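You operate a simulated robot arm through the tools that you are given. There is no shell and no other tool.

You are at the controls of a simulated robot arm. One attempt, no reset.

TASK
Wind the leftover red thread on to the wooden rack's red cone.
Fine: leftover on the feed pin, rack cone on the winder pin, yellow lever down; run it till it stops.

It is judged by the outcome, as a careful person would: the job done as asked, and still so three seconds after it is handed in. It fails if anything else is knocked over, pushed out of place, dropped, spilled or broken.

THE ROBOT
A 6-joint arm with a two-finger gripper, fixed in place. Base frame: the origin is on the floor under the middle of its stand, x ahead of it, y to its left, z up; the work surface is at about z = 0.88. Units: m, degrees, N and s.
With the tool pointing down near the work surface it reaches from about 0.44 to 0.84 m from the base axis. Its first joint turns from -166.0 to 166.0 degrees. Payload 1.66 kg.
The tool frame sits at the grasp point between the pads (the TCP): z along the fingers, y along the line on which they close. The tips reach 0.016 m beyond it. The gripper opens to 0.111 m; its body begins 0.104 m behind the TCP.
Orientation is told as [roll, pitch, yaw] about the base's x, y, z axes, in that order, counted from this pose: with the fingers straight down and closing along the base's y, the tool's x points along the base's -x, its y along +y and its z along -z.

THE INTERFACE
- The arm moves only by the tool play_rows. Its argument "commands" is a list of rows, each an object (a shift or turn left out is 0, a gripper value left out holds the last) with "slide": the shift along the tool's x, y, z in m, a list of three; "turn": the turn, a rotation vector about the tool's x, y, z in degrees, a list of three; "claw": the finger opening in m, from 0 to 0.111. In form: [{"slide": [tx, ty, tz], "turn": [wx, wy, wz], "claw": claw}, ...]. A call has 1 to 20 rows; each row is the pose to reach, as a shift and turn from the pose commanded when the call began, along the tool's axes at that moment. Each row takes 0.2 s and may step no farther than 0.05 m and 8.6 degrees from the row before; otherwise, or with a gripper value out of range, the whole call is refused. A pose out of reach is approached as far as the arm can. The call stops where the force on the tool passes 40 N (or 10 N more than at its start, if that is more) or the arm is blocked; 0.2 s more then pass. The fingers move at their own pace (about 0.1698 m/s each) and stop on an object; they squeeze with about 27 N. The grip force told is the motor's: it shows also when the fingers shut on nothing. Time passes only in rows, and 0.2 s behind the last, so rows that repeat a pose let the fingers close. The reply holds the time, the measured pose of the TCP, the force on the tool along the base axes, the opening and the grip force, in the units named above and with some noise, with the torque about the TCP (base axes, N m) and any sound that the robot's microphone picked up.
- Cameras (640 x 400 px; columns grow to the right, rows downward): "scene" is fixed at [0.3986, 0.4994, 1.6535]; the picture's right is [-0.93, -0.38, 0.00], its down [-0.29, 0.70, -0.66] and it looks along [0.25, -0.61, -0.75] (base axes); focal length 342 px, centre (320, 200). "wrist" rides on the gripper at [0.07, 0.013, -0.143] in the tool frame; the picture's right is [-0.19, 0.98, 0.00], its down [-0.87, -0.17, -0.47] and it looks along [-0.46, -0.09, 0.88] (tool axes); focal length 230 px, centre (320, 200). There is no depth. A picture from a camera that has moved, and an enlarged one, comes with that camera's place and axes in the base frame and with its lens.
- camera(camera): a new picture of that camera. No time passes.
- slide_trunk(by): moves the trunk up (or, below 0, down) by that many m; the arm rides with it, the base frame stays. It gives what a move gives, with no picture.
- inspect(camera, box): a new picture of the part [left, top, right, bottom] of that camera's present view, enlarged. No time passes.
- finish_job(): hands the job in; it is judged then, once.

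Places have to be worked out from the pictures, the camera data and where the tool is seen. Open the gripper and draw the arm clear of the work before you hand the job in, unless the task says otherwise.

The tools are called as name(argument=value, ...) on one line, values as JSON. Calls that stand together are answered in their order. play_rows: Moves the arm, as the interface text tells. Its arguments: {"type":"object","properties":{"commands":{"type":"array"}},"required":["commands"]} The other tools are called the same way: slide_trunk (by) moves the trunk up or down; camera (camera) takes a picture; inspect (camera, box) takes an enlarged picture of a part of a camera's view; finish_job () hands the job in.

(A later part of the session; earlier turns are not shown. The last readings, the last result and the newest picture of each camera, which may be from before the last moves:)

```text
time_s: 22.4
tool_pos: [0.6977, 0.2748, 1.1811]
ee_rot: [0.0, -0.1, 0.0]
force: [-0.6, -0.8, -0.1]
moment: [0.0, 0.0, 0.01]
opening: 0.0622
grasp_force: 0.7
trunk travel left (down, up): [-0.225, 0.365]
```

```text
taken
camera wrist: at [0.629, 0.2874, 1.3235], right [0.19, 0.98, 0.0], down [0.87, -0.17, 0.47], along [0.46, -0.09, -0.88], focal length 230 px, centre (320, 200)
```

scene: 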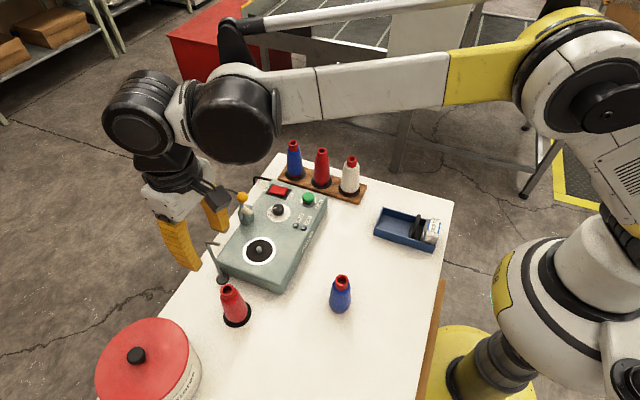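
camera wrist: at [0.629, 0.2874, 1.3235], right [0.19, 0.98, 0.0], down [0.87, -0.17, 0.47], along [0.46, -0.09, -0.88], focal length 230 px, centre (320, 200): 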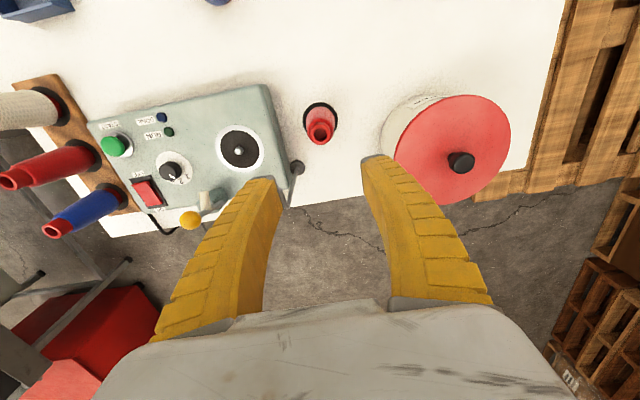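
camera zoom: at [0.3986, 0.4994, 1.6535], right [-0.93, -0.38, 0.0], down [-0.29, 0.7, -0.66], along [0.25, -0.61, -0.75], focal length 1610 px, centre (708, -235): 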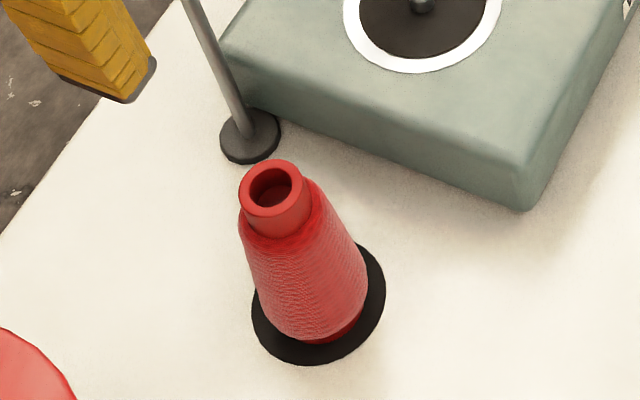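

The leftover stands upright and centred on the feed pin. Next I'll move above the rack to view its red cone.

play_rows(commands=[{"slide": [0, -0.02, -0.03]}, {"slide": [0, -0.06, -0.04]}, {"slide": [0, -0.1, -0.04]}, {"slide": [0, -0.14, -0.04]}, {"slide": [0, -0.18, -0.04]}, {"slide": [-0.005, -0.22, -0.04]}, {"slide": [-0.01, -0.26, -0.04]}, {"slide": [-0.015, -0.3, -0.04]}, {"slide": [-0.02, -0.34, -0.04]}, {"slide": [-0.02, -0.38, -0.04]}, {"slide": [-0.02, -0.42, -0.03]}, {"slide": [-0.02, -0.445, -0.03]}, {"slide": [-0.02, -0.445, -0.03]}])

camera(camera="wrist")

inspect(camera="wrist", box=[250, 30, 390, 150])

inspect(camera="scene", box=[270, 130, 380, 210])

```text
time_s: 25.2
tool_pos: [0.72, -0.1717, 1.2112]
ee_rot: [0.1, 0.0, 0.0]
force: [-0.2, -0.8, 0.0]
moment: [-0.03, 0.0, 0.0]
opening: 0.0619
grasp_force: 1.0
trunk travel left (down, up): [-0.225, 0.365]
```

```text
taken
camera wrist: at [0.6512, -0.1589, 1.3538], right [0.19, 0.98, 0.0], down [0.87, -0.17, 0.47], along [0.46, -0.09, -0.88], focal length 230 px, centre (320, 200)
```

wrist: 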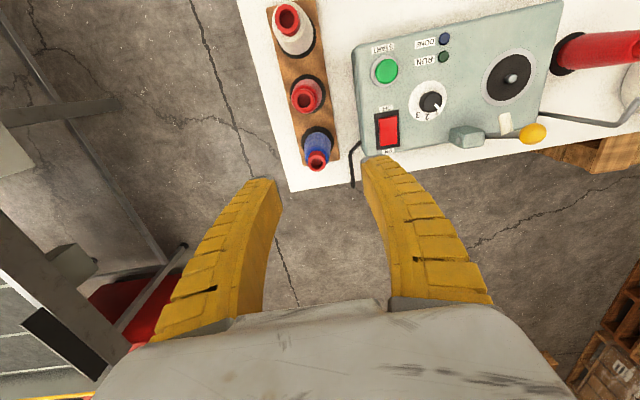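

```text
3.33 times, centred on (320, 90) of wrist
camera zoom: at [0.6512, -0.1589, 1.3538], right [0.19, 0.98, 0.0], down [0.87, -0.17, 0.47], along [0.46, -0.09, -0.88], focal length 767 px, centre (320, 567)
```

zoom: 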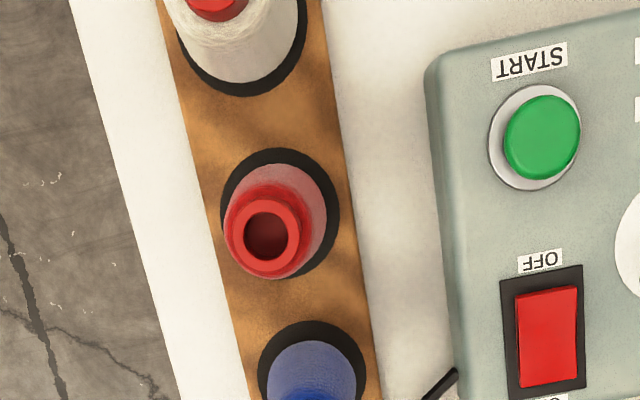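

```text
5.00 times, centred on (325, 170) of scene
camera zoom: at [0.3986, 0.4994, 1.6535], right [-0.93, -0.38, 0.0], down [-0.29, 0.7, -0.66], along [0.25, -0.61, -0.75], focal length 1710 px, centre (295, 350)
```

zoom: 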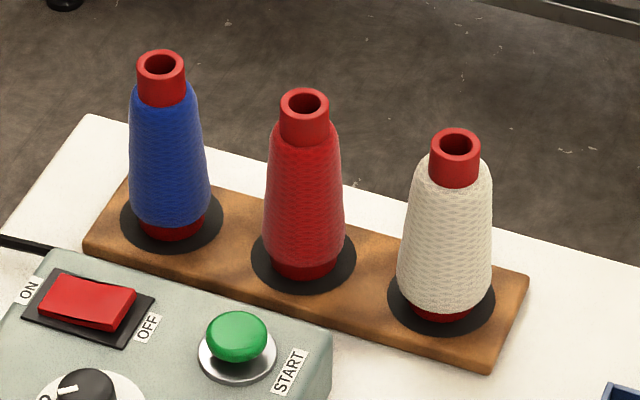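

The rack's red cone rim comes out at about (0.673, -0.184, 1.023). I'll position above it and check the alignment.

play_rows(commands=[{"slide": [0.025, -0.006, 0.0]}, {"slide": [0.048, -0.012, 0.02]}, {"slide": [0.048, -0.012, 0.06]}, {"slide": [0.048, -0.012, 0.1]}, {"slide": [0.048, -0.012, 0.12]}, {"slide": [0.048, -0.012, 0.12]}])

inspect(camera="wrist", box=[270, 90, 390, 200])

camera(camera="wrist")

```text
time_s: 26.6
tool_pos: [0.6691, -0.1835, 1.0895]
ee_rot: [0.0, 0.0, 0.0]
force: [0.4, -0.1, -0.1]
moment: [-0.03, 0.01, -0.02]
opening: 0.062
grasp_force: 1.3
trunk travel left (down, up): [-0.225, 0.365]
```

```text
3.64 times, centred on (330, 145) of wrist
camera zoom: at [0.6003, -0.1702, 1.2318], right [0.19, 0.98, 0.0], down [0.87, -0.17, 0.47], along [0.46, -0.09, -0.88], focal length 837 px, centre (284, 400)
```

zoom: 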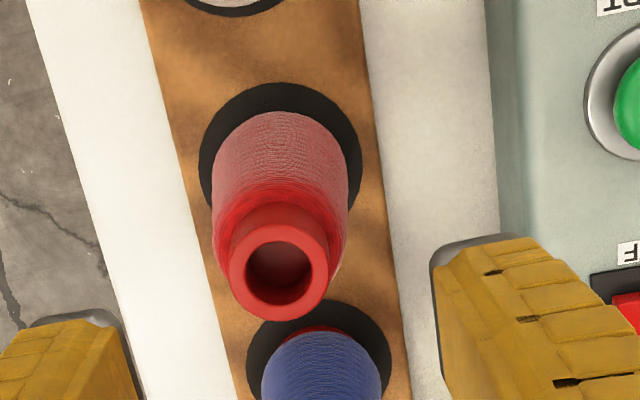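

```text
taken
camera wrist: at [0.6003, -0.1702, 1.2318], right [0.19, 0.98, 0.0], down [0.87, -0.17, 0.47], along [0.46, -0.09, -0.88], focal length 230 px, centre (320, 200)
```

wrist: 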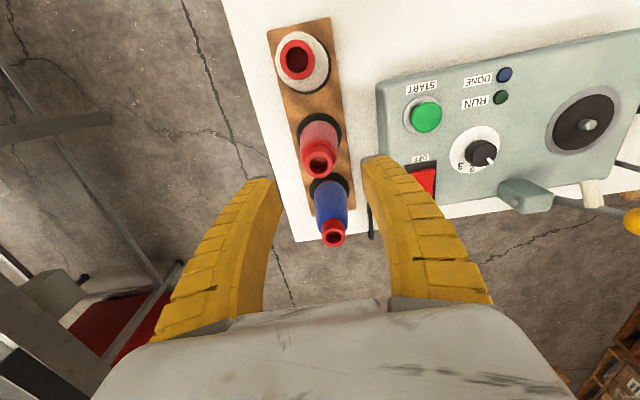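

The rim is about 2 mm further +x and 2 mm further -y than the TCP. I'll correct for that, descend onto the neck and close.

play_rows(commands=[{"slide": [-0.0023, -0.002, 0.0]}, {"slide": [-0.0023, -0.002, 0.03]}, {"slide": [-0.0023, -0.002, 0.05]}, {"slide": [-0.0023, -0.002, 0.0635]}, {"slide": [-0.0023, -0.002, 0.0635]}, {"slide": [-0.0023, -0.002, 0.0635], "claw": 0.045}, {"slide": [-0.0023, -0.002, 0.0635], "claw": 0.03}, {"slide": [-0.0023, -0.002, 0.0635], "claw": 0.015}, {"slide": [-0.0023, -0.002, 0.0635], "claw": 0.0}, {"slide": [-0.0023, -0.002, 0.0635], "claw": 0.0}])

inspect(camera="wrist", box=[270, 110, 370, 220])

inspect(camera="scene", box=[270, 110, 380, 210])

```text
time_s: 28.8
tool_pos: [0.6713, -0.1845, 1.0286]
ee_rot: [0.0, 0.0, 0.0]
force: [4.2, 0.8, 18.5]
moment: [0.03, -0.32, 0.0]
opening: 0.0173
grasp_force: 26.9
trunk travel left (down, up): [-0.225, 0.365]
```

```text
3.64 times, centred on (320, 165) of wrist
camera zoom: at [0.6016, -0.1726, 1.1711], right [0.19, 0.98, 0.0], down [0.87, -0.17, 0.47], along [0.46, -0.09, -0.88], focal length 837 px, centre (320, 327)
```

zoom: 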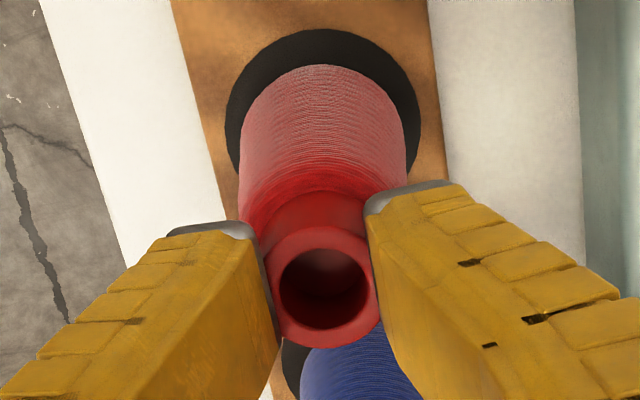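

```text
4.00 times, centred on (325, 160) of scene
camera zoom: at [0.3986, 0.4994, 1.6535], right [-0.93, -0.38, 0.0], down [-0.29, 0.7, -0.66], along [0.25, -0.61, -0.75], focal length 1368 px, centre (300, 360)
```

zoom: 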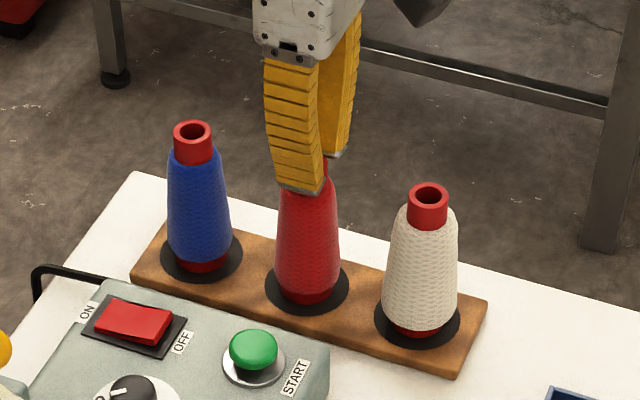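

The neck is gripped. The upward reaction suggests the fingertips press slightly on the thread shoulder, which lifting will relieve. I'll lift slowly and check that the rack doesn't move.

play_rows(commands=[{"slide": [0, 0, -0.003]}, {"slide": [0, 0, -0.008]}, {"slide": [0, 0, -0.014]}, {"slide": [0, 0, -0.02]}, {"slide": [0, 0, -0.02]}])

inspect(camera="scene", box=[270, 110, 380, 210])

inspect(camera="wrist", box=[270, 110, 370, 220])

```text
time_s: 30.0
tool_pos: [0.673, -0.1835, 1.0465]
ee_rot: [0.0, 0.1, 0.0]
force: [0.5, -0.3, -0.4]
moment: [-0.04, 0.04, -0.01]
opening: 0.0
grasp_force: 27.5
trunk travel left (down, up): [-0.225, 0.365]
```

```text
4.00 times, centred on (325, 160) of scene
camera zoom: at [0.3986, 0.4994, 1.6535], right [-0.93, -0.38, 0.0], down [-0.29, 0.7, -0.66], along [0.25, -0.61, -0.75], focal length 1368 px, centre (300, 360)
```

zoom: 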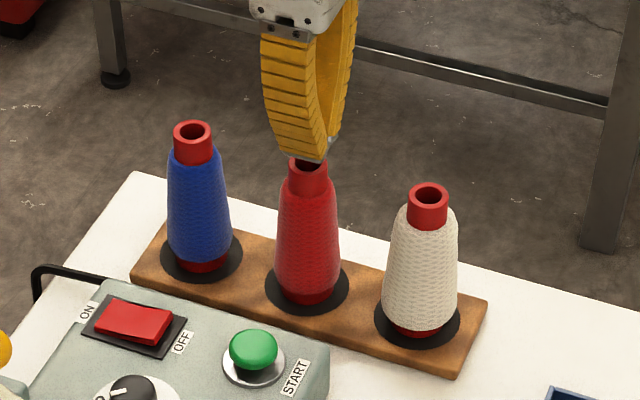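

```text
3.64 times, centred on (320, 165) of wrist
camera zoom: at [0.6035, -0.1718, 1.1903], right [0.19, 0.98, 0.0], down [0.87, -0.17, 0.47], along [0.46, -0.09, -0.88], focal length 837 px, centre (320, 327)
```

zoom: 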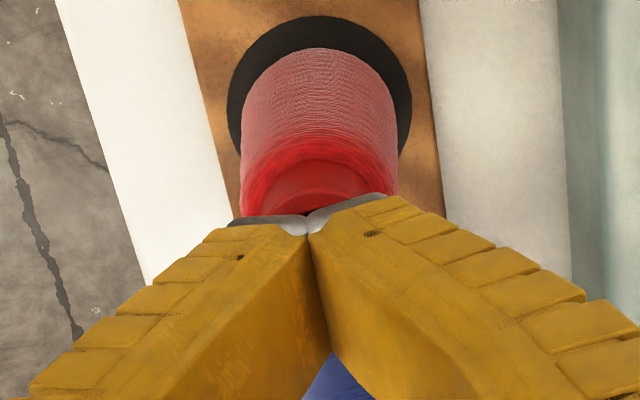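

The fingers slipped off the top of the neck, so the tips don't reach as deep as I assumed. The cone is still in place on its rack pin. I'll rise, reopen, and grip lower on the cone body.

play_rows(commands=[{"slide": [0, 0, -0.02]}, {"slide": [0, 0, -0.045]}, {"slide": [0, 0, -0.045], "claw": 0.066}, {"slide": [0, 0, -0.045], "claw": 0.066}, {"slide": [0, 0, -0.045], "claw": 0.066}])

inspect(camera="wrist", box=[270, 90, 390, 200])

inspect(camera="scene", box=[270, 110, 380, 210])

```text
time_s: 31.2
tool_pos: [0.673, -0.1841, 1.0943]
ee_rot: [0.0, 0.0, -0.1]
force: [-0.2, 0.6, -0.1]
moment: [0.0, -0.01, 0.0]
opening: 0.0677
grasp_force: 0.9
trunk travel left (down, up): [-0.225, 0.365]
```

```text
3.64 times, centred on (330, 145) of wrist
camera zoom: at [0.6034, -0.1714, 1.2363], right [0.19, 0.98, 0.0], down [0.87, -0.17, 0.47], along [0.46, -0.09, -0.88], focal length 837 px, centre (284, 400)
```

zoom: 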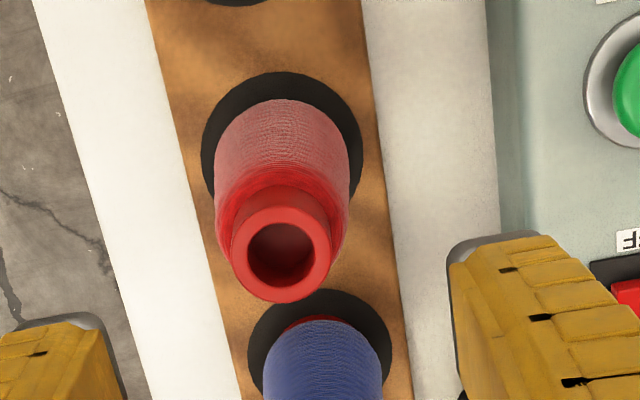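

```text
4.00 times, centred on (325, 160) of scene
camera zoom: at [0.3986, 0.4994, 1.6535], right [-0.93, -0.38, 0.0], down [-0.29, 0.7, -0.66], along [0.25, -0.61, -0.75], focal length 1368 px, centre (300, 360)
```

zoom: 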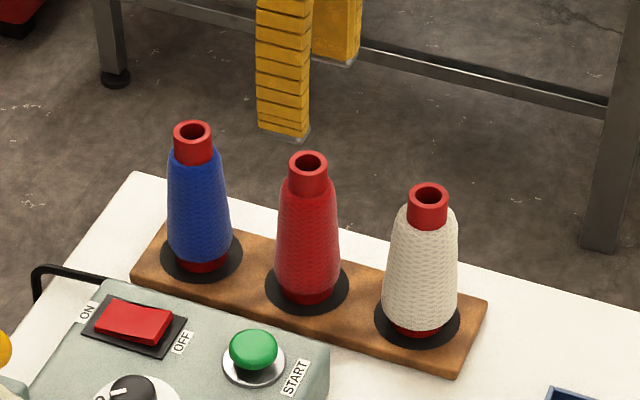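

The cone is undisturbed. I'll descend to TCP z≈0.985 around the thread body and close.

play_rows(commands=[{"slide": [0.001, -0.001, 0.02]}, {"slide": [0.001, -0.001, 0.05]}, {"slide": [0.001, -0.001, 0.08]}, {"slide": [0.001, -0.001, 0.1]}, {"slide": [0.001, -0.001, 0.108]}, {"slide": [0.001, -0.001, 0.108]}, {"slide": [0.001, -0.001, 0.108], "claw": 0.055}, {"slide": [0.001, -0.001, 0.108], "claw": 0.045}, {"slide": [0.001, -0.001, 0.108], "claw": 0.035}, {"slide": [0.001, -0.001, 0.108], "claw": 0.02}, {"slide": [0.001, -0.001, 0.108], "claw": 0.0}, {"slide": [0.001, -0.001, 0.108], "claw": 0.0}])

inspect(camera="wrist", box=[250, 100, 390, 240])

inspect(camera="scene", box=[270, 110, 380, 210])

```text
time_s: 33.8
tool_pos: [0.6725, -0.185, 0.9854]
ee_rot: [0.0, 0.0, 0.0]
force: [1.8, 0.8, 6.2]
moment: [0.11, -0.34, -0.01]
opening: 0.033
grasp_force: 27.0
trunk travel left (down, up): [-0.225, 0.365]
```

```text
2.86 times, centred on (320, 170) of wrist
camera zoom: at [0.603, -0.1724, 1.1291], right [0.19, 0.98, 0.0], down [0.87, -0.17, 0.47], along [0.46, -0.09, -0.88], focal length 657 px, centre (320, 286)
```

zoom: 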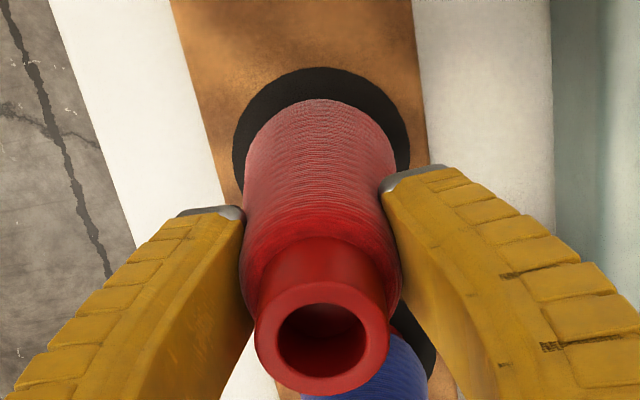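

```text
4.00 times, centred on (325, 160) of scene
camera zoom: at [0.3986, 0.4994, 1.6535], right [-0.93, -0.38, 0.0], down [-0.29, 0.7, -0.66], along [0.25, -0.61, -0.75], focal length 1368 px, centre (300, 360)
```

zoom: 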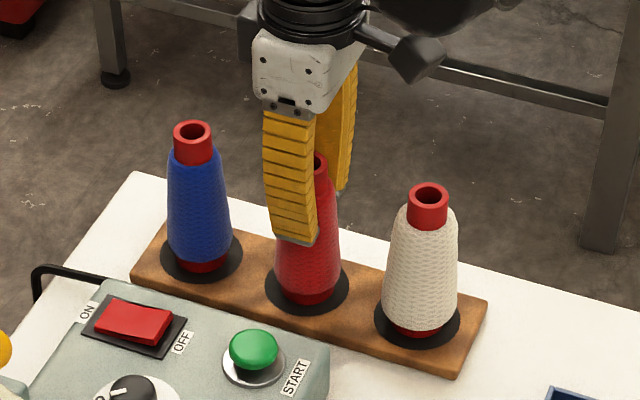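

The grip is on the thread body at 27 N with the pads well engaged. I'll lift in small steps and check.

play_rows(commands=[{"slide": [0, 0, -0.003]}, {"slide": [0, 0, -0.008]}, {"slide": [0, 0, -0.014]}, {"slide": [0, 0, -0.02]}, {"slide": [0, 0, -0.02]}])

inspect(camera="scene", box=[270, 110, 380, 210])

inspect(camera="wrist", box=[250, 100, 390, 240])

```text
time_s: 35.0
tool_pos: [0.6715, -0.185, 1.0052]
ee_rot: [0.0, 0.0, 0.1]
force: [0.1, 0.6, -0.9]
moment: [0.02, -0.01, -0.02]
opening: 0.0296
grasp_force: 26.9
trunk travel left (down, up): [-0.225, 0.365]
```

```text
4.00 times, centred on (325, 160) of scene
camera zoom: at [0.3986, 0.4994, 1.6535], right [-0.93, -0.38, 0.0], down [-0.29, 0.7, -0.66], along [0.25, -0.61, -0.75], focal length 1368 px, centre (300, 360)
```

zoom: 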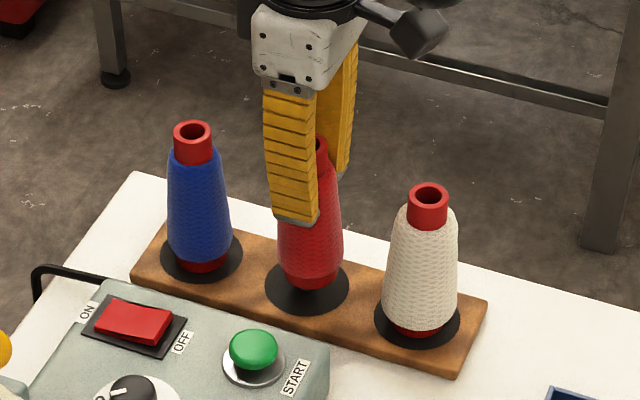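

```text
2.86 times, centred on (320, 170) of wrist
camera zoom: at [0.6029, -0.1723, 1.1475], right [0.19, 0.98, 0.0], down [0.87, -0.17, 0.47], along [0.46, -0.09, -0.88], focal length 657 px, centre (320, 286)
```

zoom: 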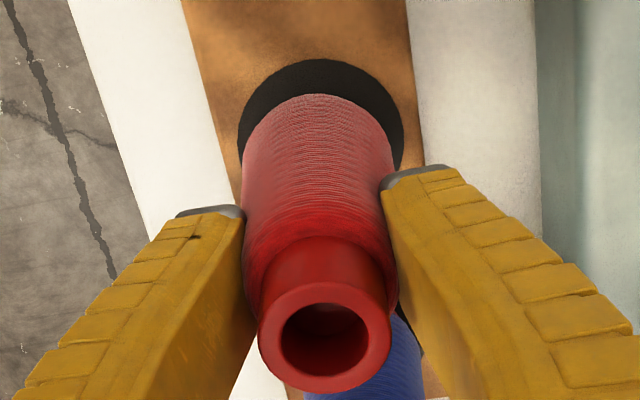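

The cone has lifted off the rack pin and the rack hasn't moved. I'll keep lifting straight up to clear everything.

play_rows(commands=[{"slide": [0, 0, -0.015]}, {"slide": [0, 0, -0.035]}, {"slide": [0, 0, -0.06]}, {"slide": [0, 0, -0.09]}, {"slide": [0, 0, -0.12]}, {"slide": [0, 0, -0.15]}, {"slide": [0, 0, -0.18]}, {"slide": [0, 0, -0.185]}, {"slide": [0, 0, -0.185]}])

camera(camera="scene")

inspect(camera="wrist", box=[250, 100, 390, 240])

```text
time_s: 37.0
tool_pos: [0.6711, -0.1831, 1.1894]
ee_rot: [0.1, 0.0, 0.0]
force: [-0.7, 0.6, -0.5]
moment: [0.05, 0.0, 0.0]
opening: 0.0291
grasp_force: 27.0
trunk travel left (down, up): [-0.225, 0.365]
```

```text
taken
```

scene: 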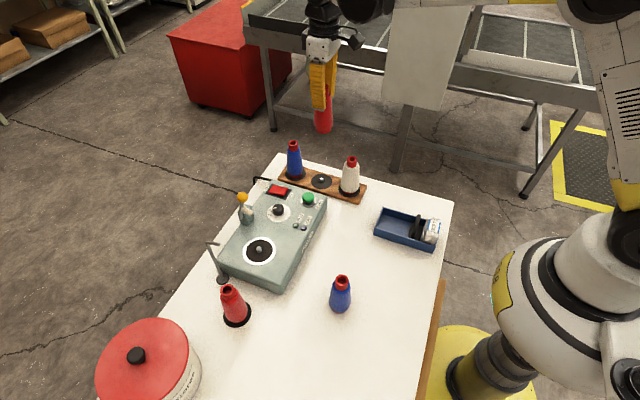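

```text
2.86 times, centred on (320, 170) of wrist
camera zoom: at [0.6015, -0.1714, 1.3317], right [0.19, 0.98, 0.0], down [0.87, -0.17, 0.47], along [0.46, -0.09, -0.88], focal length 657 px, centre (320, 286)
```

zoom: 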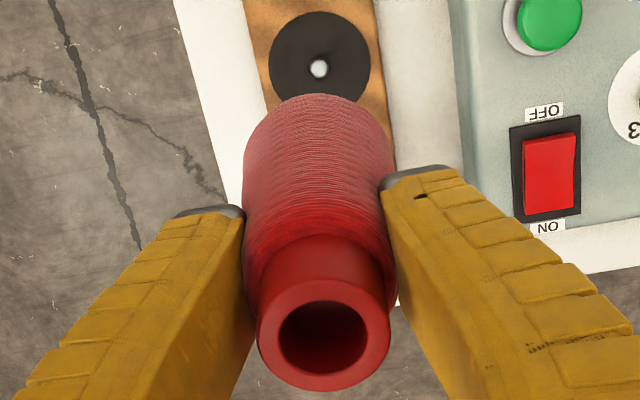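

The rack pin is now exposed and the grip is stable. I'll carry the cone over the machine to the winder pin, high enough to clear the lever.

play_rows(commands=[{"slide": [-0.004, 0.03, 0]}, {"slide": [-0.009, 0.065, 0]}, {"slide": [-0.014, 0.1, 0]}, {"slide": [-0.018, 0.14, 0]}, {"slide": [-0.022, 0.18, 0]}, {"slide": [-0.027, 0.22, 0]}, {"slide": [-0.031, 0.26, 0]}, {"slide": [-0.035, 0.295, 0]}, {"slide": [-0.0365, 0.315, 0]}, {"slide": [-0.0365, 0.318, 0.02]}, {"slide": [-0.0365, 0.318, 0.05]}, {"slide": [-0.0365, 0.318, 0.08]}, {"slide": [-0.0365, 0.318, 0.1]}, {"slide": [-0.0365, 0.318, 0.108]}, {"slide": [-0.0365, 0.318, 0.108]}])

camera(camera="scene")

inspect(camera="scene", box=[225, 200, 295, 290])

inspect(camera="wrist", box=[250, 80, 390, 230])

```text
time_s: 40.2
tool_pos: [0.7081, 0.1324, 1.0828]
ee_rot: [0.0, -0.1, 0.0]
force: [-0.1, 0.7, -0.5]
moment: [0.02, 0.0, 0.03]
opening: 0.0287
grasp_force: 27.1
trunk travel left (down, up): [-0.225, 0.365]
```

```text
taken
```

scene: 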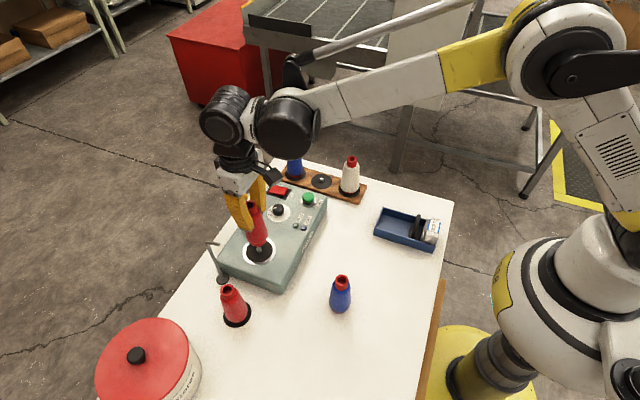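

```text
4.44 times, centred on (260, 245) of scene
camera zoom: at [0.3986, 0.4994, 1.6535], right [-0.93, -0.38, 0.0], down [-0.29, 0.7, -0.66], along [0.25, -0.61, -0.75], focal length 1520 px, centre (587, 0)
```

zoom: 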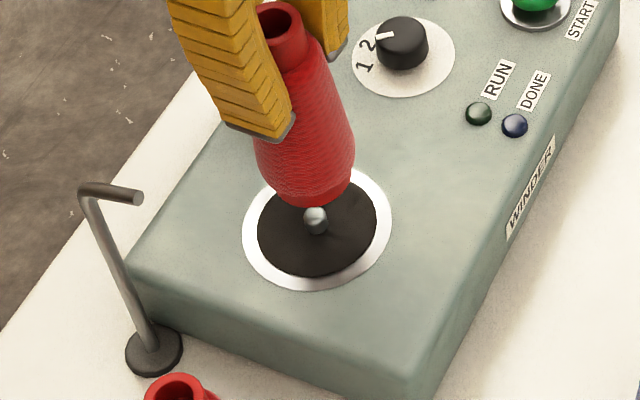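

```text
2.67 times, centred on (320, 155) of wrist
camera zoom: at [0.6383, 0.1449, 1.225], right [0.19, 0.98, 0.0], down [0.87, -0.17, 0.47], along [0.46, -0.09, -0.88], focal length 614 px, centre (320, 320)
```

zoom: 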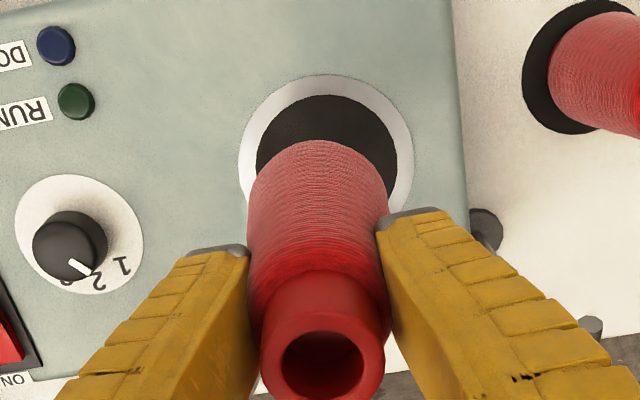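

The pin is visible just under the cone base. Both views put the base about 3 mm short in y. I'll correct that, lower 10 mm and look again.

play_rows(commands=[{"slide": [0, 0.0033, 0.0]}, {"slide": [0, 0.0033, 0.006]}, {"slide": [0, 0.0033, 0.01]}, {"slide": [0, 0.0033, 0.01]}])

inspect(camera="scene", box=[235, 210, 285, 275])

inspect(camera="wrist", box=[250, 80, 390, 230])

```text
time_s: 41.2
tool_pos: [0.7079, 0.137, 1.0723]
ee_rot: [-0.1, 0.0, 0.0]
force: [0.0, 1.0, -0.5]
moment: [0.01, -0.02, 0.01]
opening: 0.0285
grasp_force: 26.9
trunk travel left (down, up): [-0.225, 0.365]
```

```text
6.15 times, centred on (260, 242) of scene
camera zoom: at [0.3986, 0.4994, 1.6535], right [-0.93, -0.38, 0.0], down [-0.29, 0.7, -0.66], along [0.25, -0.61, -0.75], focal length 2105 px, centre (689, -62)
```

zoom: 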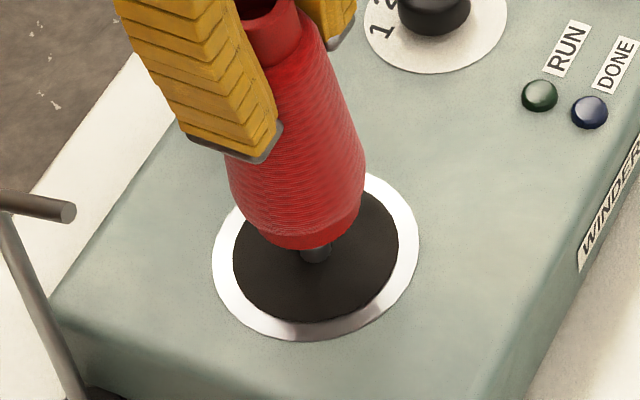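

```text
2.67 times, centred on (320, 155) of wrist
camera zoom: at [0.6391, 0.149, 1.2143], right [0.19, 0.98, 0.0], down [0.87, -0.17, 0.47], along [0.46, -0.09, -0.88], focal length 614 px, centre (320, 320)
```

zoom: 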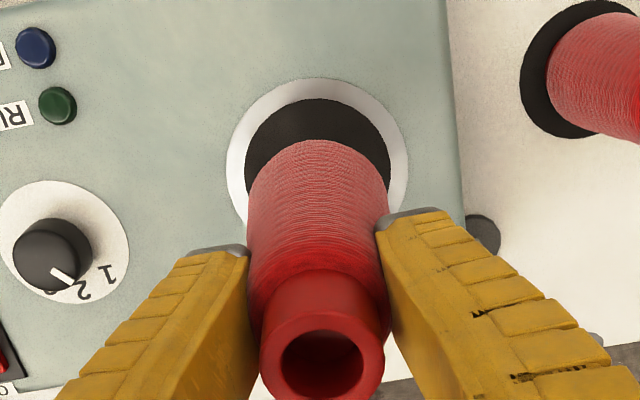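

The lateral alignment now agrees within about 1 mm in both views. I'll lower in steps while watching for contact.

play_rows(commands=[{"slide": [0, -0.0004, 0.004]}, {"slide": [0, -0.0004, 0.008]}, {"slide": [0, -0.0004, 0.012]}, {"slide": [0, -0.0004, 0.012]}])

inspect(camera="scene", box=[235, 210, 285, 275])

```text
time_s: 42.2
tool_pos: [0.7089, 0.1368, 1.0607]
ee_rot: [-0.1, 0.1, 0.0]
force: [-0.3, -0.4, -0.1]
moment: [-0.02, -0.02, 0.0]
opening: 0.0285
grasp_force: 26.7
trunk travel left (down, up): [-0.225, 0.365]
```

```text
6.15 times, centred on (260, 242) of scene
camera zoom: at [0.3986, 0.4994, 1.6535], right [-0.93, -0.38, 0.0], down [-0.29, 0.7, -0.66], along [0.25, -0.61, -0.75], focal length 2105 px, centre (689, -62)
```

zoom: 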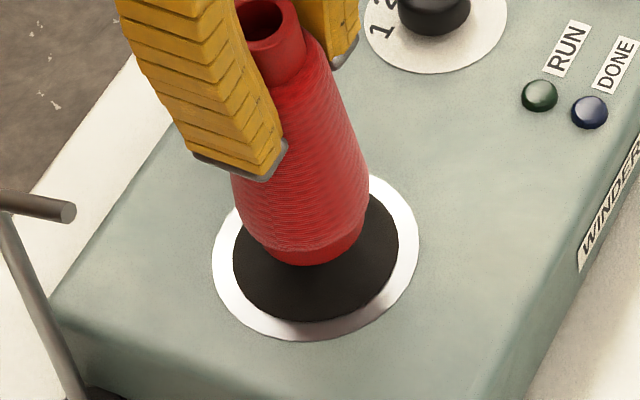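

No contact yet and the base is tracking toward the middle of the disc. Lowering further.

play_rows(commands=[{"slide": [0, 0, 0.003]}, {"slide": [0, 0, 0.006]}, {"slide": [0, 0, 0.006]}])

play_rows(commands=[{"slide": [0, 0, 0.003]}, {"slide": [0, 0, 0.005]}, {"slide": [0, 0, 0.005]}])

inspect(camera="scene", box=[235, 210, 285, 275])

inspect(camera="wrist", box=[250, 80, 390, 230])

```text
time_s: 43.0
tool_pos: [0.7088, 0.1372, 1.0531]
ee_rot: [0.1, 0.0, -0.1]
force: [0.3, -0.1, -1.0]
moment: [-0.04, 0.0, 0.02]
opening: 0.0282
grasp_force: 26.7
trunk travel left (down, up): [-0.225, 0.365]
```

```text
time_s: 43.8
tool_pos: [0.7092, 0.1364, 1.0486]
ee_rot: [0.0, 0.0, -0.1]
force: [-0.1, 0.6, -1.0]
moment: [0.01, -0.02, 0.06]
opening: 0.0284
grasp_force: 26.8
trunk travel left (down, up): [-0.225, 0.365]
```

```text
6.15 times, centred on (260, 242) of scene
camera zoom: at [0.3986, 0.4994, 1.6535], right [-0.93, -0.38, 0.0], down [-0.29, 0.7, -0.66], along [0.25, -0.61, -0.75], focal length 2105 px, centre (689, -62)
```

zoom: 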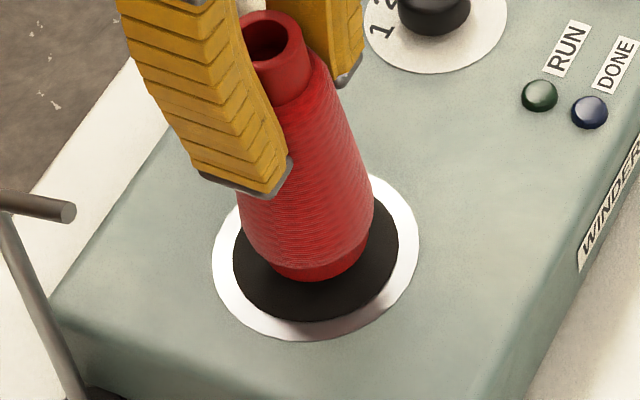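

```text
2.67 times, centred on (320, 155) of wrist
camera zoom: at [0.6391, 0.1488, 1.1918], right [0.19, 0.98, 0.0], down [0.87, -0.17, 0.47], along [0.46, -0.09, -0.88], focal length 614 px, centre (320, 320)
```

zoom: 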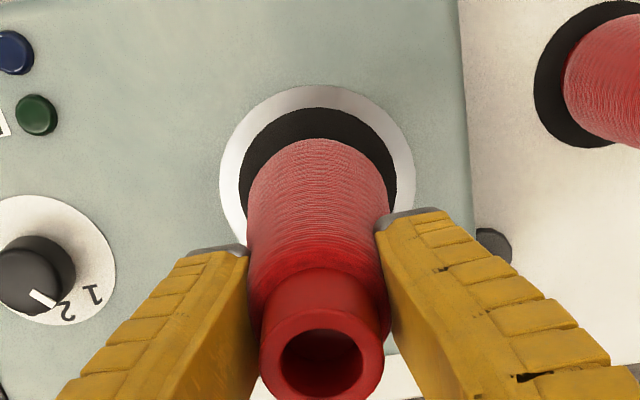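

The cone is past pin-tip height with no resistance, so the pin is inside the core. I'll lower until it seats.

play_rows(commands=[{"slide": [0, 0, 0.002]}, {"slide": [0, 0, 0.004]}, {"slide": [0, 0, 0.004]}])

play_rows(commands=[{"slide": [0, 0, 0.0015]}, {"slide": [0, 0, 0.003]}, {"slide": [0, 0, 0.003]}])

inspect(camera="scene", box=[235, 210, 285, 275])

```text
time_s: 44.6
tool_pos: [0.7092, 0.1357, 1.0441]
ee_rot: [0.0, 0.0, 0.0]
force: [-0.1, 0.1, 0.4]
moment: [-0.02, 0.02, 0.01]
opening: 0.0279
grasp_force: 27.3
trunk travel left (down, up): [-0.225, 0.365]
```

```text
time_s: 45.4
tool_pos: [0.7083, 0.1365, 1.0419]
ee_rot: [0.1, 0.0, 0.0]
force: [-0.3, -0.1, 0.1]
moment: [0.0, 0.03, 0.01]
opening: 0.0283
grasp_force: 26.4
trunk travel left (down, up): [-0.225, 0.365]
```

```text
6.15 times, centred on (260, 242) of scene
camera zoom: at [0.3986, 0.4994, 1.6535], right [-0.93, -0.38, 0.0], down [-0.29, 0.7, -0.66], along [0.25, -0.61, -0.75], focal length 2105 px, centre (689, -62)
```

zoom: 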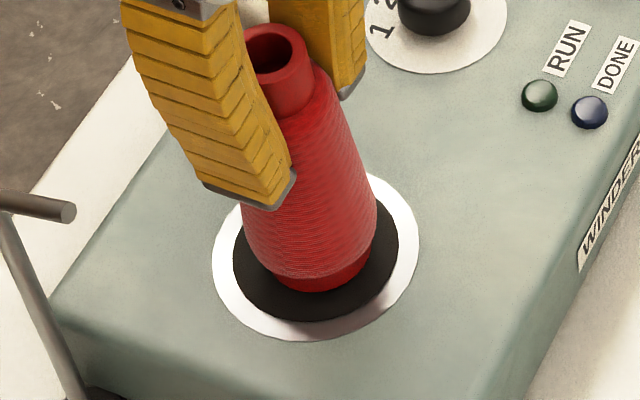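

Still free. The base edge suggests about 5–7 mm more to go, so I'll continue in 3 mm steps.

play_rows(commands=[{"slide": [0, 0, 0.0015]}, {"slide": [0, 0, 0.003]}, {"slide": [0, 0, 0.003]}])

play_rows(commands=[{"slide": [0, 0, 0.001]}, {"slide": [0, 0, 0.002]}, {"slide": [0, 0, 0.002]}])

inspect(camera="scene", box=[235, 210, 285, 275])

```text
time_s: 46.2
tool_pos: [0.7083, 0.1352, 1.0396]
ee_rot: [0.0, -0.1, 0.0]
force: [0.2, 0.0, -0.4]
moment: [-0.02, 0.0, 0.01]
opening: 0.028
grasp_force: 26.7
trunk travel left (down, up): [-0.225, 0.365]
```

```text
time_s: 47.0
tool_pos: [0.7074, 0.1362, 1.0369]
ee_rot: [0.0, 0.1, 0.0]
force: [0.0, -0.7, -0.9]
moment: [0.02, -0.01, 0.02]
opening: 0.0282
grasp_force: 26.9
trunk travel left (down, up): [-0.225, 0.365]
```

```text
6.15 times, centred on (260, 242) of scene
camera zoom: at [0.3986, 0.4994, 1.6535], right [-0.93, -0.38, 0.0], down [-0.29, 0.7, -0.66], along [0.25, -0.61, -0.75], focal length 2105 px, centre (689, -62)
```

zoom: 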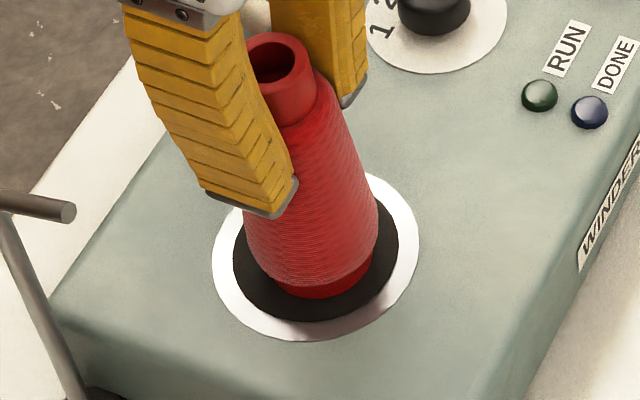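

Still no resistance; base is nearly at the disc. Continuing 2 mm at a time.

play_rows(commands=[{"slide": [0, 0, 0.001]}, {"slide": [0, 0, 0.002]}, {"slide": [0, 0, 0.002]}])

play_rows(commands=[{"slide": [0, 0, 0.001]}, {"slide": [0, 0, 0.0015]}, {"slide": [0, 0, 0.0015]}])

inspect(camera="scene", box=[235, 210, 285, 275])

```text
time_s: 47.8
tool_pos: [0.7075, 0.1361, 1.0361]
ee_rot: [0.0, -0.1, -0.1]
force: [-0.5, -0.6, 11.2]
moment: [0.02, -0.17, 0.0]
opening: 0.0285
grasp_force: 26.6
trunk travel left (down, up): [-0.225, 0.365]
```

```text
time_s: 48.6
tool_pos: [0.7069, 0.136, 1.034]
ee_rot: [0.1, -0.2, 0.0]
force: [1.1, 1.8, 29.6]
moment: [0.05, 0.06, -0.04]
opening: 0.0297
grasp_force: 26.8
trunk travel left (down, up): [-0.225, 0.365]
```

```text
6.15 times, centred on (260, 242) of scene
camera zoom: at [0.3986, 0.4994, 1.6535], right [-0.93, -0.38, 0.0], down [-0.29, 0.7, -0.66], along [0.25, -0.61, -0.75], focal length 2105 px, centre (689, -62)
```

zoom: 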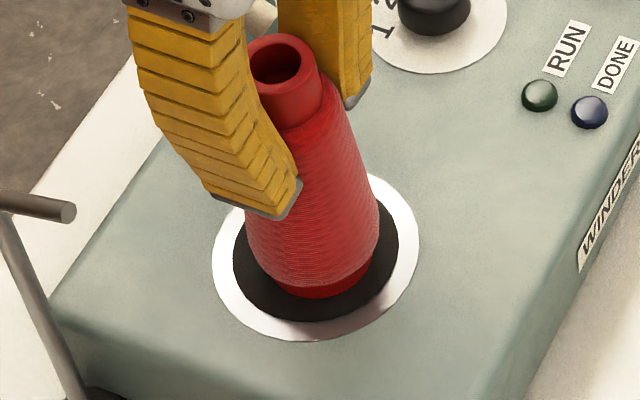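

The cone bottomed out firmly, so it's seated. I'll ease up 1.5 mm, open the fingers and rise clear.

play_rows(commands=[{"slide": [0, 0, -0.0015]}, {"slide": [0, 0, -0.0015], "claw": 0.04}, {"slide": [0, 0, -0.0015], "claw": 0.052}, {"slide": [0, 0, -0.0015], "claw": 0.064}, {"slide": [0, 0, -0.0015], "claw": 0.064}, {"slide": [0, 0, -0.01]}, {"slide": [0, 0, -0.03]}, {"slide": [0, 0, -0.06]}, {"slide": [0, 0, -0.1]}, {"slide": [0, 0, -0.14]}, {"slide": [0, 0, -0.16]}, {"slide": [0, 0, -0.16]}])

camera(camera="scene")

inspect(camera="scene", box=[205, 170, 305, 330])

camera(camera="wrist")

```text
time_s: 51.2
tool_pos: [0.7083, 0.1367, 1.1927]
ee_rot: [0.0, 0.0, -0.1]
force: [-0.5, 0.0, 0.4]
moment: [-0.01, 0.0, -0.01]
opening: 0.0661
grasp_force: 1.5
trunk travel left (down, up): [-0.225, 0.365]
```

```text
taken
```

scene: 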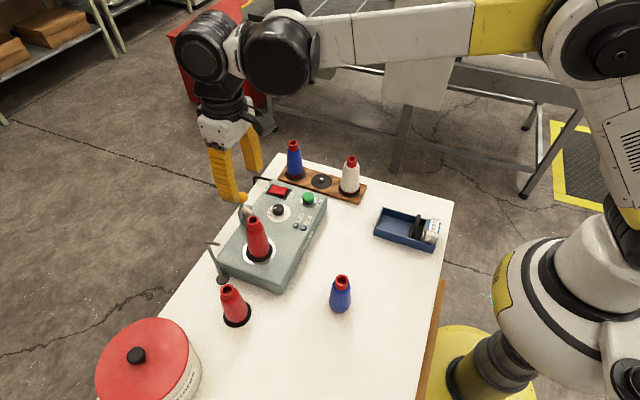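

```text
2.50 times, centred on (255, 250) of scene
camera zoom: at [0.3986, 0.4994, 1.6535], right [-0.93, -0.38, 0.0], down [-0.29, 0.7, -0.66], along [0.25, -0.61, -0.75], focal length 855 px, centre (482, 75)
```

zoom: 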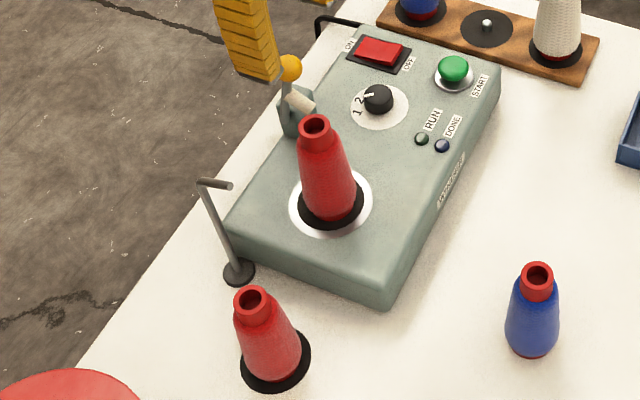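

```text
taken
camera wrist: at [0.6382, 0.1482, 1.3369], right [0.19, 0.98, 0.0], down [0.87, -0.17, 0.47], along [0.46, -0.09, -0.88], focal length 230 px, centre (320, 200)
```

wrist: 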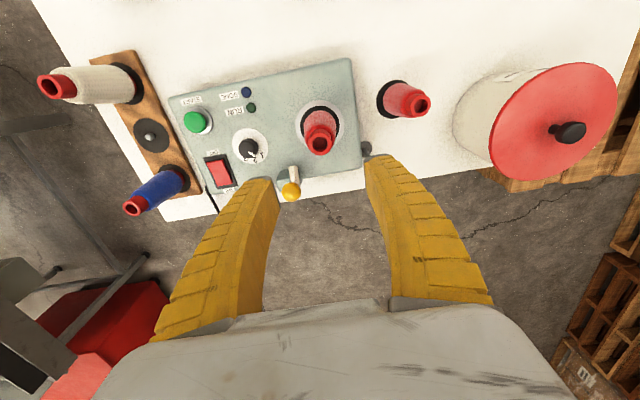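

Both cones are on their pins and the rack, tray and lever are undisturbed. For the lever I'll close the fingers and turn the tool -90° so the gripper is slim along y, then move to the far (+x) side of the yellow ball while staying high.

play_rows(commands=[{"slide": [-0.01, -0.005, -0.01], "turn": [0, 0, -8.2], "claw": 0.0}, {"slide": [-0.02, -0.01, -0.01], "turn": [0, 0, -16.4]}, {"slide": [-0.03, -0.015, -0.01], "turn": [0, 0, -24.6]}, {"slide": [-0.04, -0.02, -0.01], "turn": [0, 0, -32.8]}, {"slide": [-0.05, -0.025, -0.01], "turn": [0, 0, -41.0]}, {"slide": [-0.06, -0.03, -0.01], "turn": [0, 0, -49.2]}, {"slide": [-0.07, -0.035, -0.01], "turn": [0, 0, -57.4]}, {"slide": [-0.08, -0.04, -0.01], "turn": [0, 0, -65.6]}, {"slide": [-0.09, -0.045, -0.01], "turn": [0, 0, -73.8]}, {"slide": [-0.1, -0.05, -0.01], "turn": [0, 0, -82.0]}, {"slide": [-0.107, -0.052, -0.01], "turn": [0, 0, -90.0]}, {"slide": [-0.107, -0.052, -0.01], "turn": [0, 0, -90.0]}])

camera(camera="wrist")

camera(camera="scene")

```text
time_s: 53.8
tool_pos: [0.806, 0.0833, 1.2029]
ee_rot: [-0.1, 0.0, 90.1]
force: [-1.2, -0.1, 0.9]
moment: [0.0, -0.13, -0.02]
opening: 0.0
grasp_force: 26.8
out of reach, approached as far as the arm can: row 11, 12
trunk travel left (down, up): [-0.225, 0.365]
```

```text
taken
camera wrist: at [0.793, 0.0123, 1.345], right [-0.98, 0.19, 0.0], down [0.16, 0.87, 0.47], along [0.09, 0.46, -0.88], focal length 230 px, centre (320, 200)
```

wrist: 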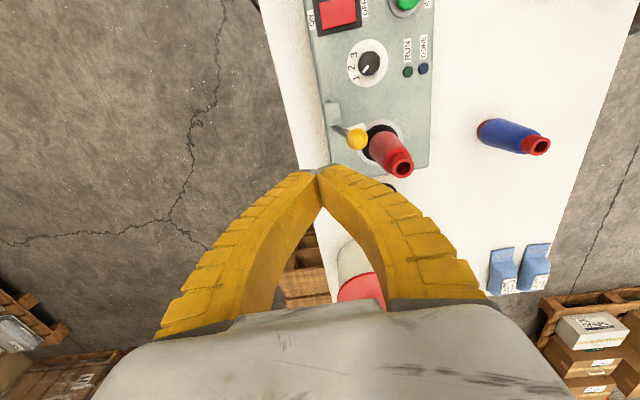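

```text
taken
```

scene: 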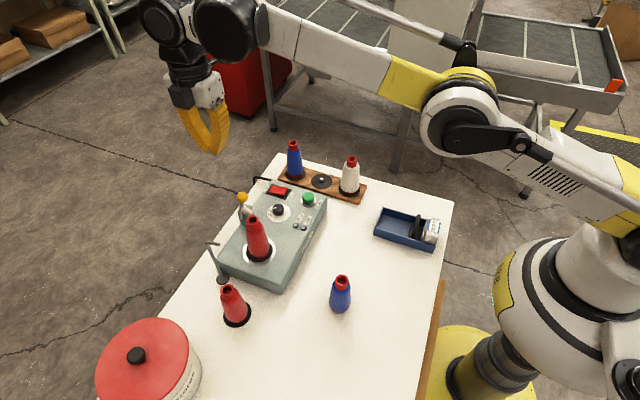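

The arm stops at x≈0.806 at this height. I'll get a closer look at the lever from this side before descending.

inspect(camera="wrist", box=[290, 80, 430, 200])

inspect(camera="scene", box=[215, 170, 290, 250])

```text
3.33 times, centred on (360, 140) of wrist
camera zoom: at [0.793, 0.0123, 1.345], right [-0.98, 0.19, 0.0], down [0.16, 0.87, 0.47], along [0.09, 0.46, -0.88], focal length 767 px, centre (187, 400)
```

zoom: 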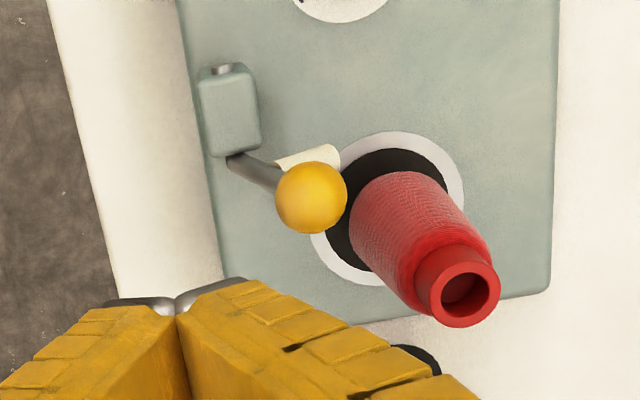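

```text
5.00 times, centred on (252, 210) of scene
camera zoom: at [0.3986, 0.4994, 1.6535], right [-0.93, -0.38, 0.0], down [-0.29, 0.7, -0.66], along [0.25, -0.61, -0.75], focal length 1710 px, centre (658, 150)
```

zoom: 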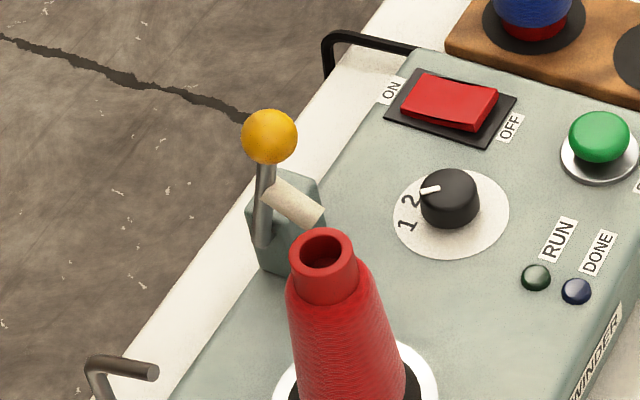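

The ball is at about (0.761, 0.084, 1.071) and the pivot near (0.784, 0.983). I'll descend on the far side of the ball with the fingertips just below ball height.

play_rows(commands=[{"slide": [0, 0, 0.03]}, {"slide": [0, 0, 0.06]}, {"slide": [0, 0, 0.085]}, {"slide": [0, 0, 0.1]}, {"slide": [0, 0, 0.1]}])

inspect(camera="wrist", box=[250, 80, 450, 240])

inspect(camera="scene", box=[200, 140, 300, 250])

```text
time_s: 55.0
tool_pos: [0.8072, 0.0823, 1.1004]
ee_rot: [0.0, 0.1, 90.1]
force: [-0.2, 0.5, 0.1]
moment: [0.05, -0.01, -0.01]
opening: 0.0003
grasp_force: 26.9
trunk travel left (down, up): [-0.225, 0.365]
```

```text
2.50 times, centred on (350, 160) of wrist
camera zoom: at [0.7951, 0.0121, 1.2432], right [-0.98, 0.19, 0.0], down [0.17, 0.87, 0.47], along [0.09, 0.46, -0.88], focal length 575 px, centre (245, 300)
```

zoom: 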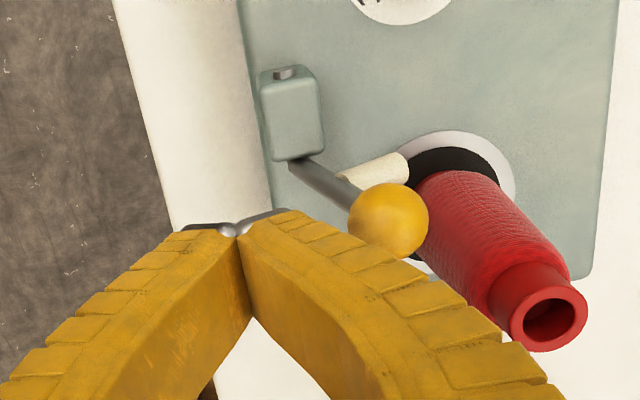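

```text
3.64 times, centred on (250, 195) of scene
camera zoom: at [0.3986, 0.4994, 1.6535], right [-0.93, -0.38, 0.0], down [-0.29, 0.7, -0.66], along [0.25, -0.61, -0.75], focal length 1244 px, centre (574, 218)
```

zoom: 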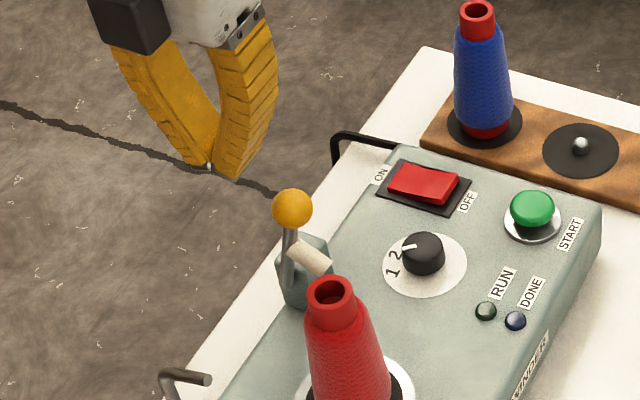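

The tip is beside and just above the ball with clearance. I'll lower slightly and start pushing the ball toward -x to see how the lever responds.

play_rows(commands=[{"slide": [0, 0, 0.015]}, {"slide": [0, 0.004, 0.022]}, {"slide": [0, 0.0122, 0.024]}, {"slide": [0, 0.02, 0.0264]}, {"slide": [0, 0.0277, 0.0294]}, {"slide": [0, 0.0277, 0.0294]}])

inspect(camera="wrist", box=[250, 80, 450, 240])

inspect(camera="scene", box=[200, 140, 300, 250])

```text
time_s: 56.4
tool_pos: [0.7808, 0.0846, 1.0729]
ee_rot: [0.1, -0.1, 90.0]
force: [0.5, 0.5, 0.4]
moment: [0.02, -0.03, 0.0]
opening: 0.0
grasp_force: 27.3
trunk travel left (down, up): [-0.225, 0.365]
```

```text
2.50 times, centred on (350, 160) of wrist
camera zoom: at [0.7668, 0.0127, 1.2145], right [-0.98, 0.19, 0.0], down [0.17, 0.87, 0.47], along [0.09, 0.46, -0.88], focal length 575 px, centre (245, 300)
```

zoom: 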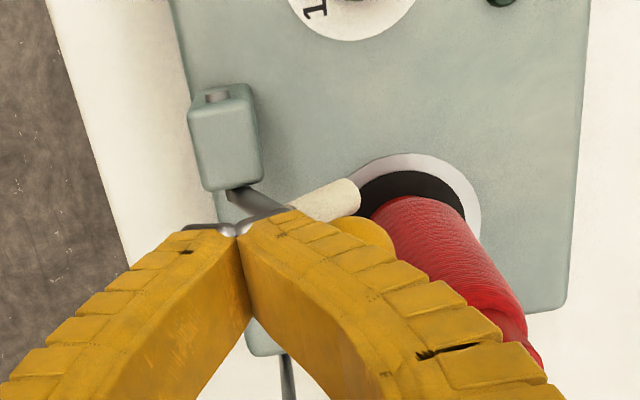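

```text
3.64 times, centred on (250, 195) of scene
camera zoom: at [0.3986, 0.4994, 1.6535], right [-0.93, -0.38, 0.0], down [-0.29, 0.7, -0.66], along [0.25, -0.61, -0.75], focal length 1244 px, centre (574, 218)
```

zoom: 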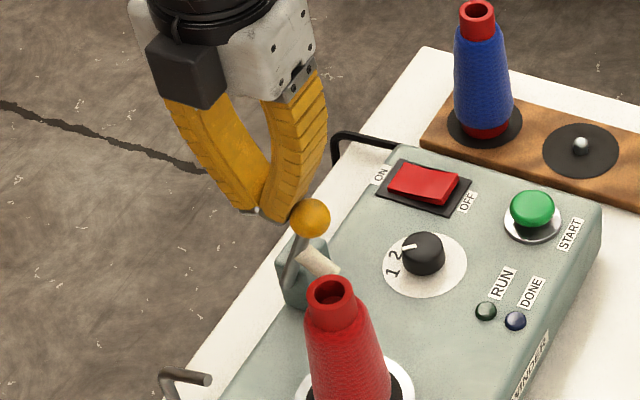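

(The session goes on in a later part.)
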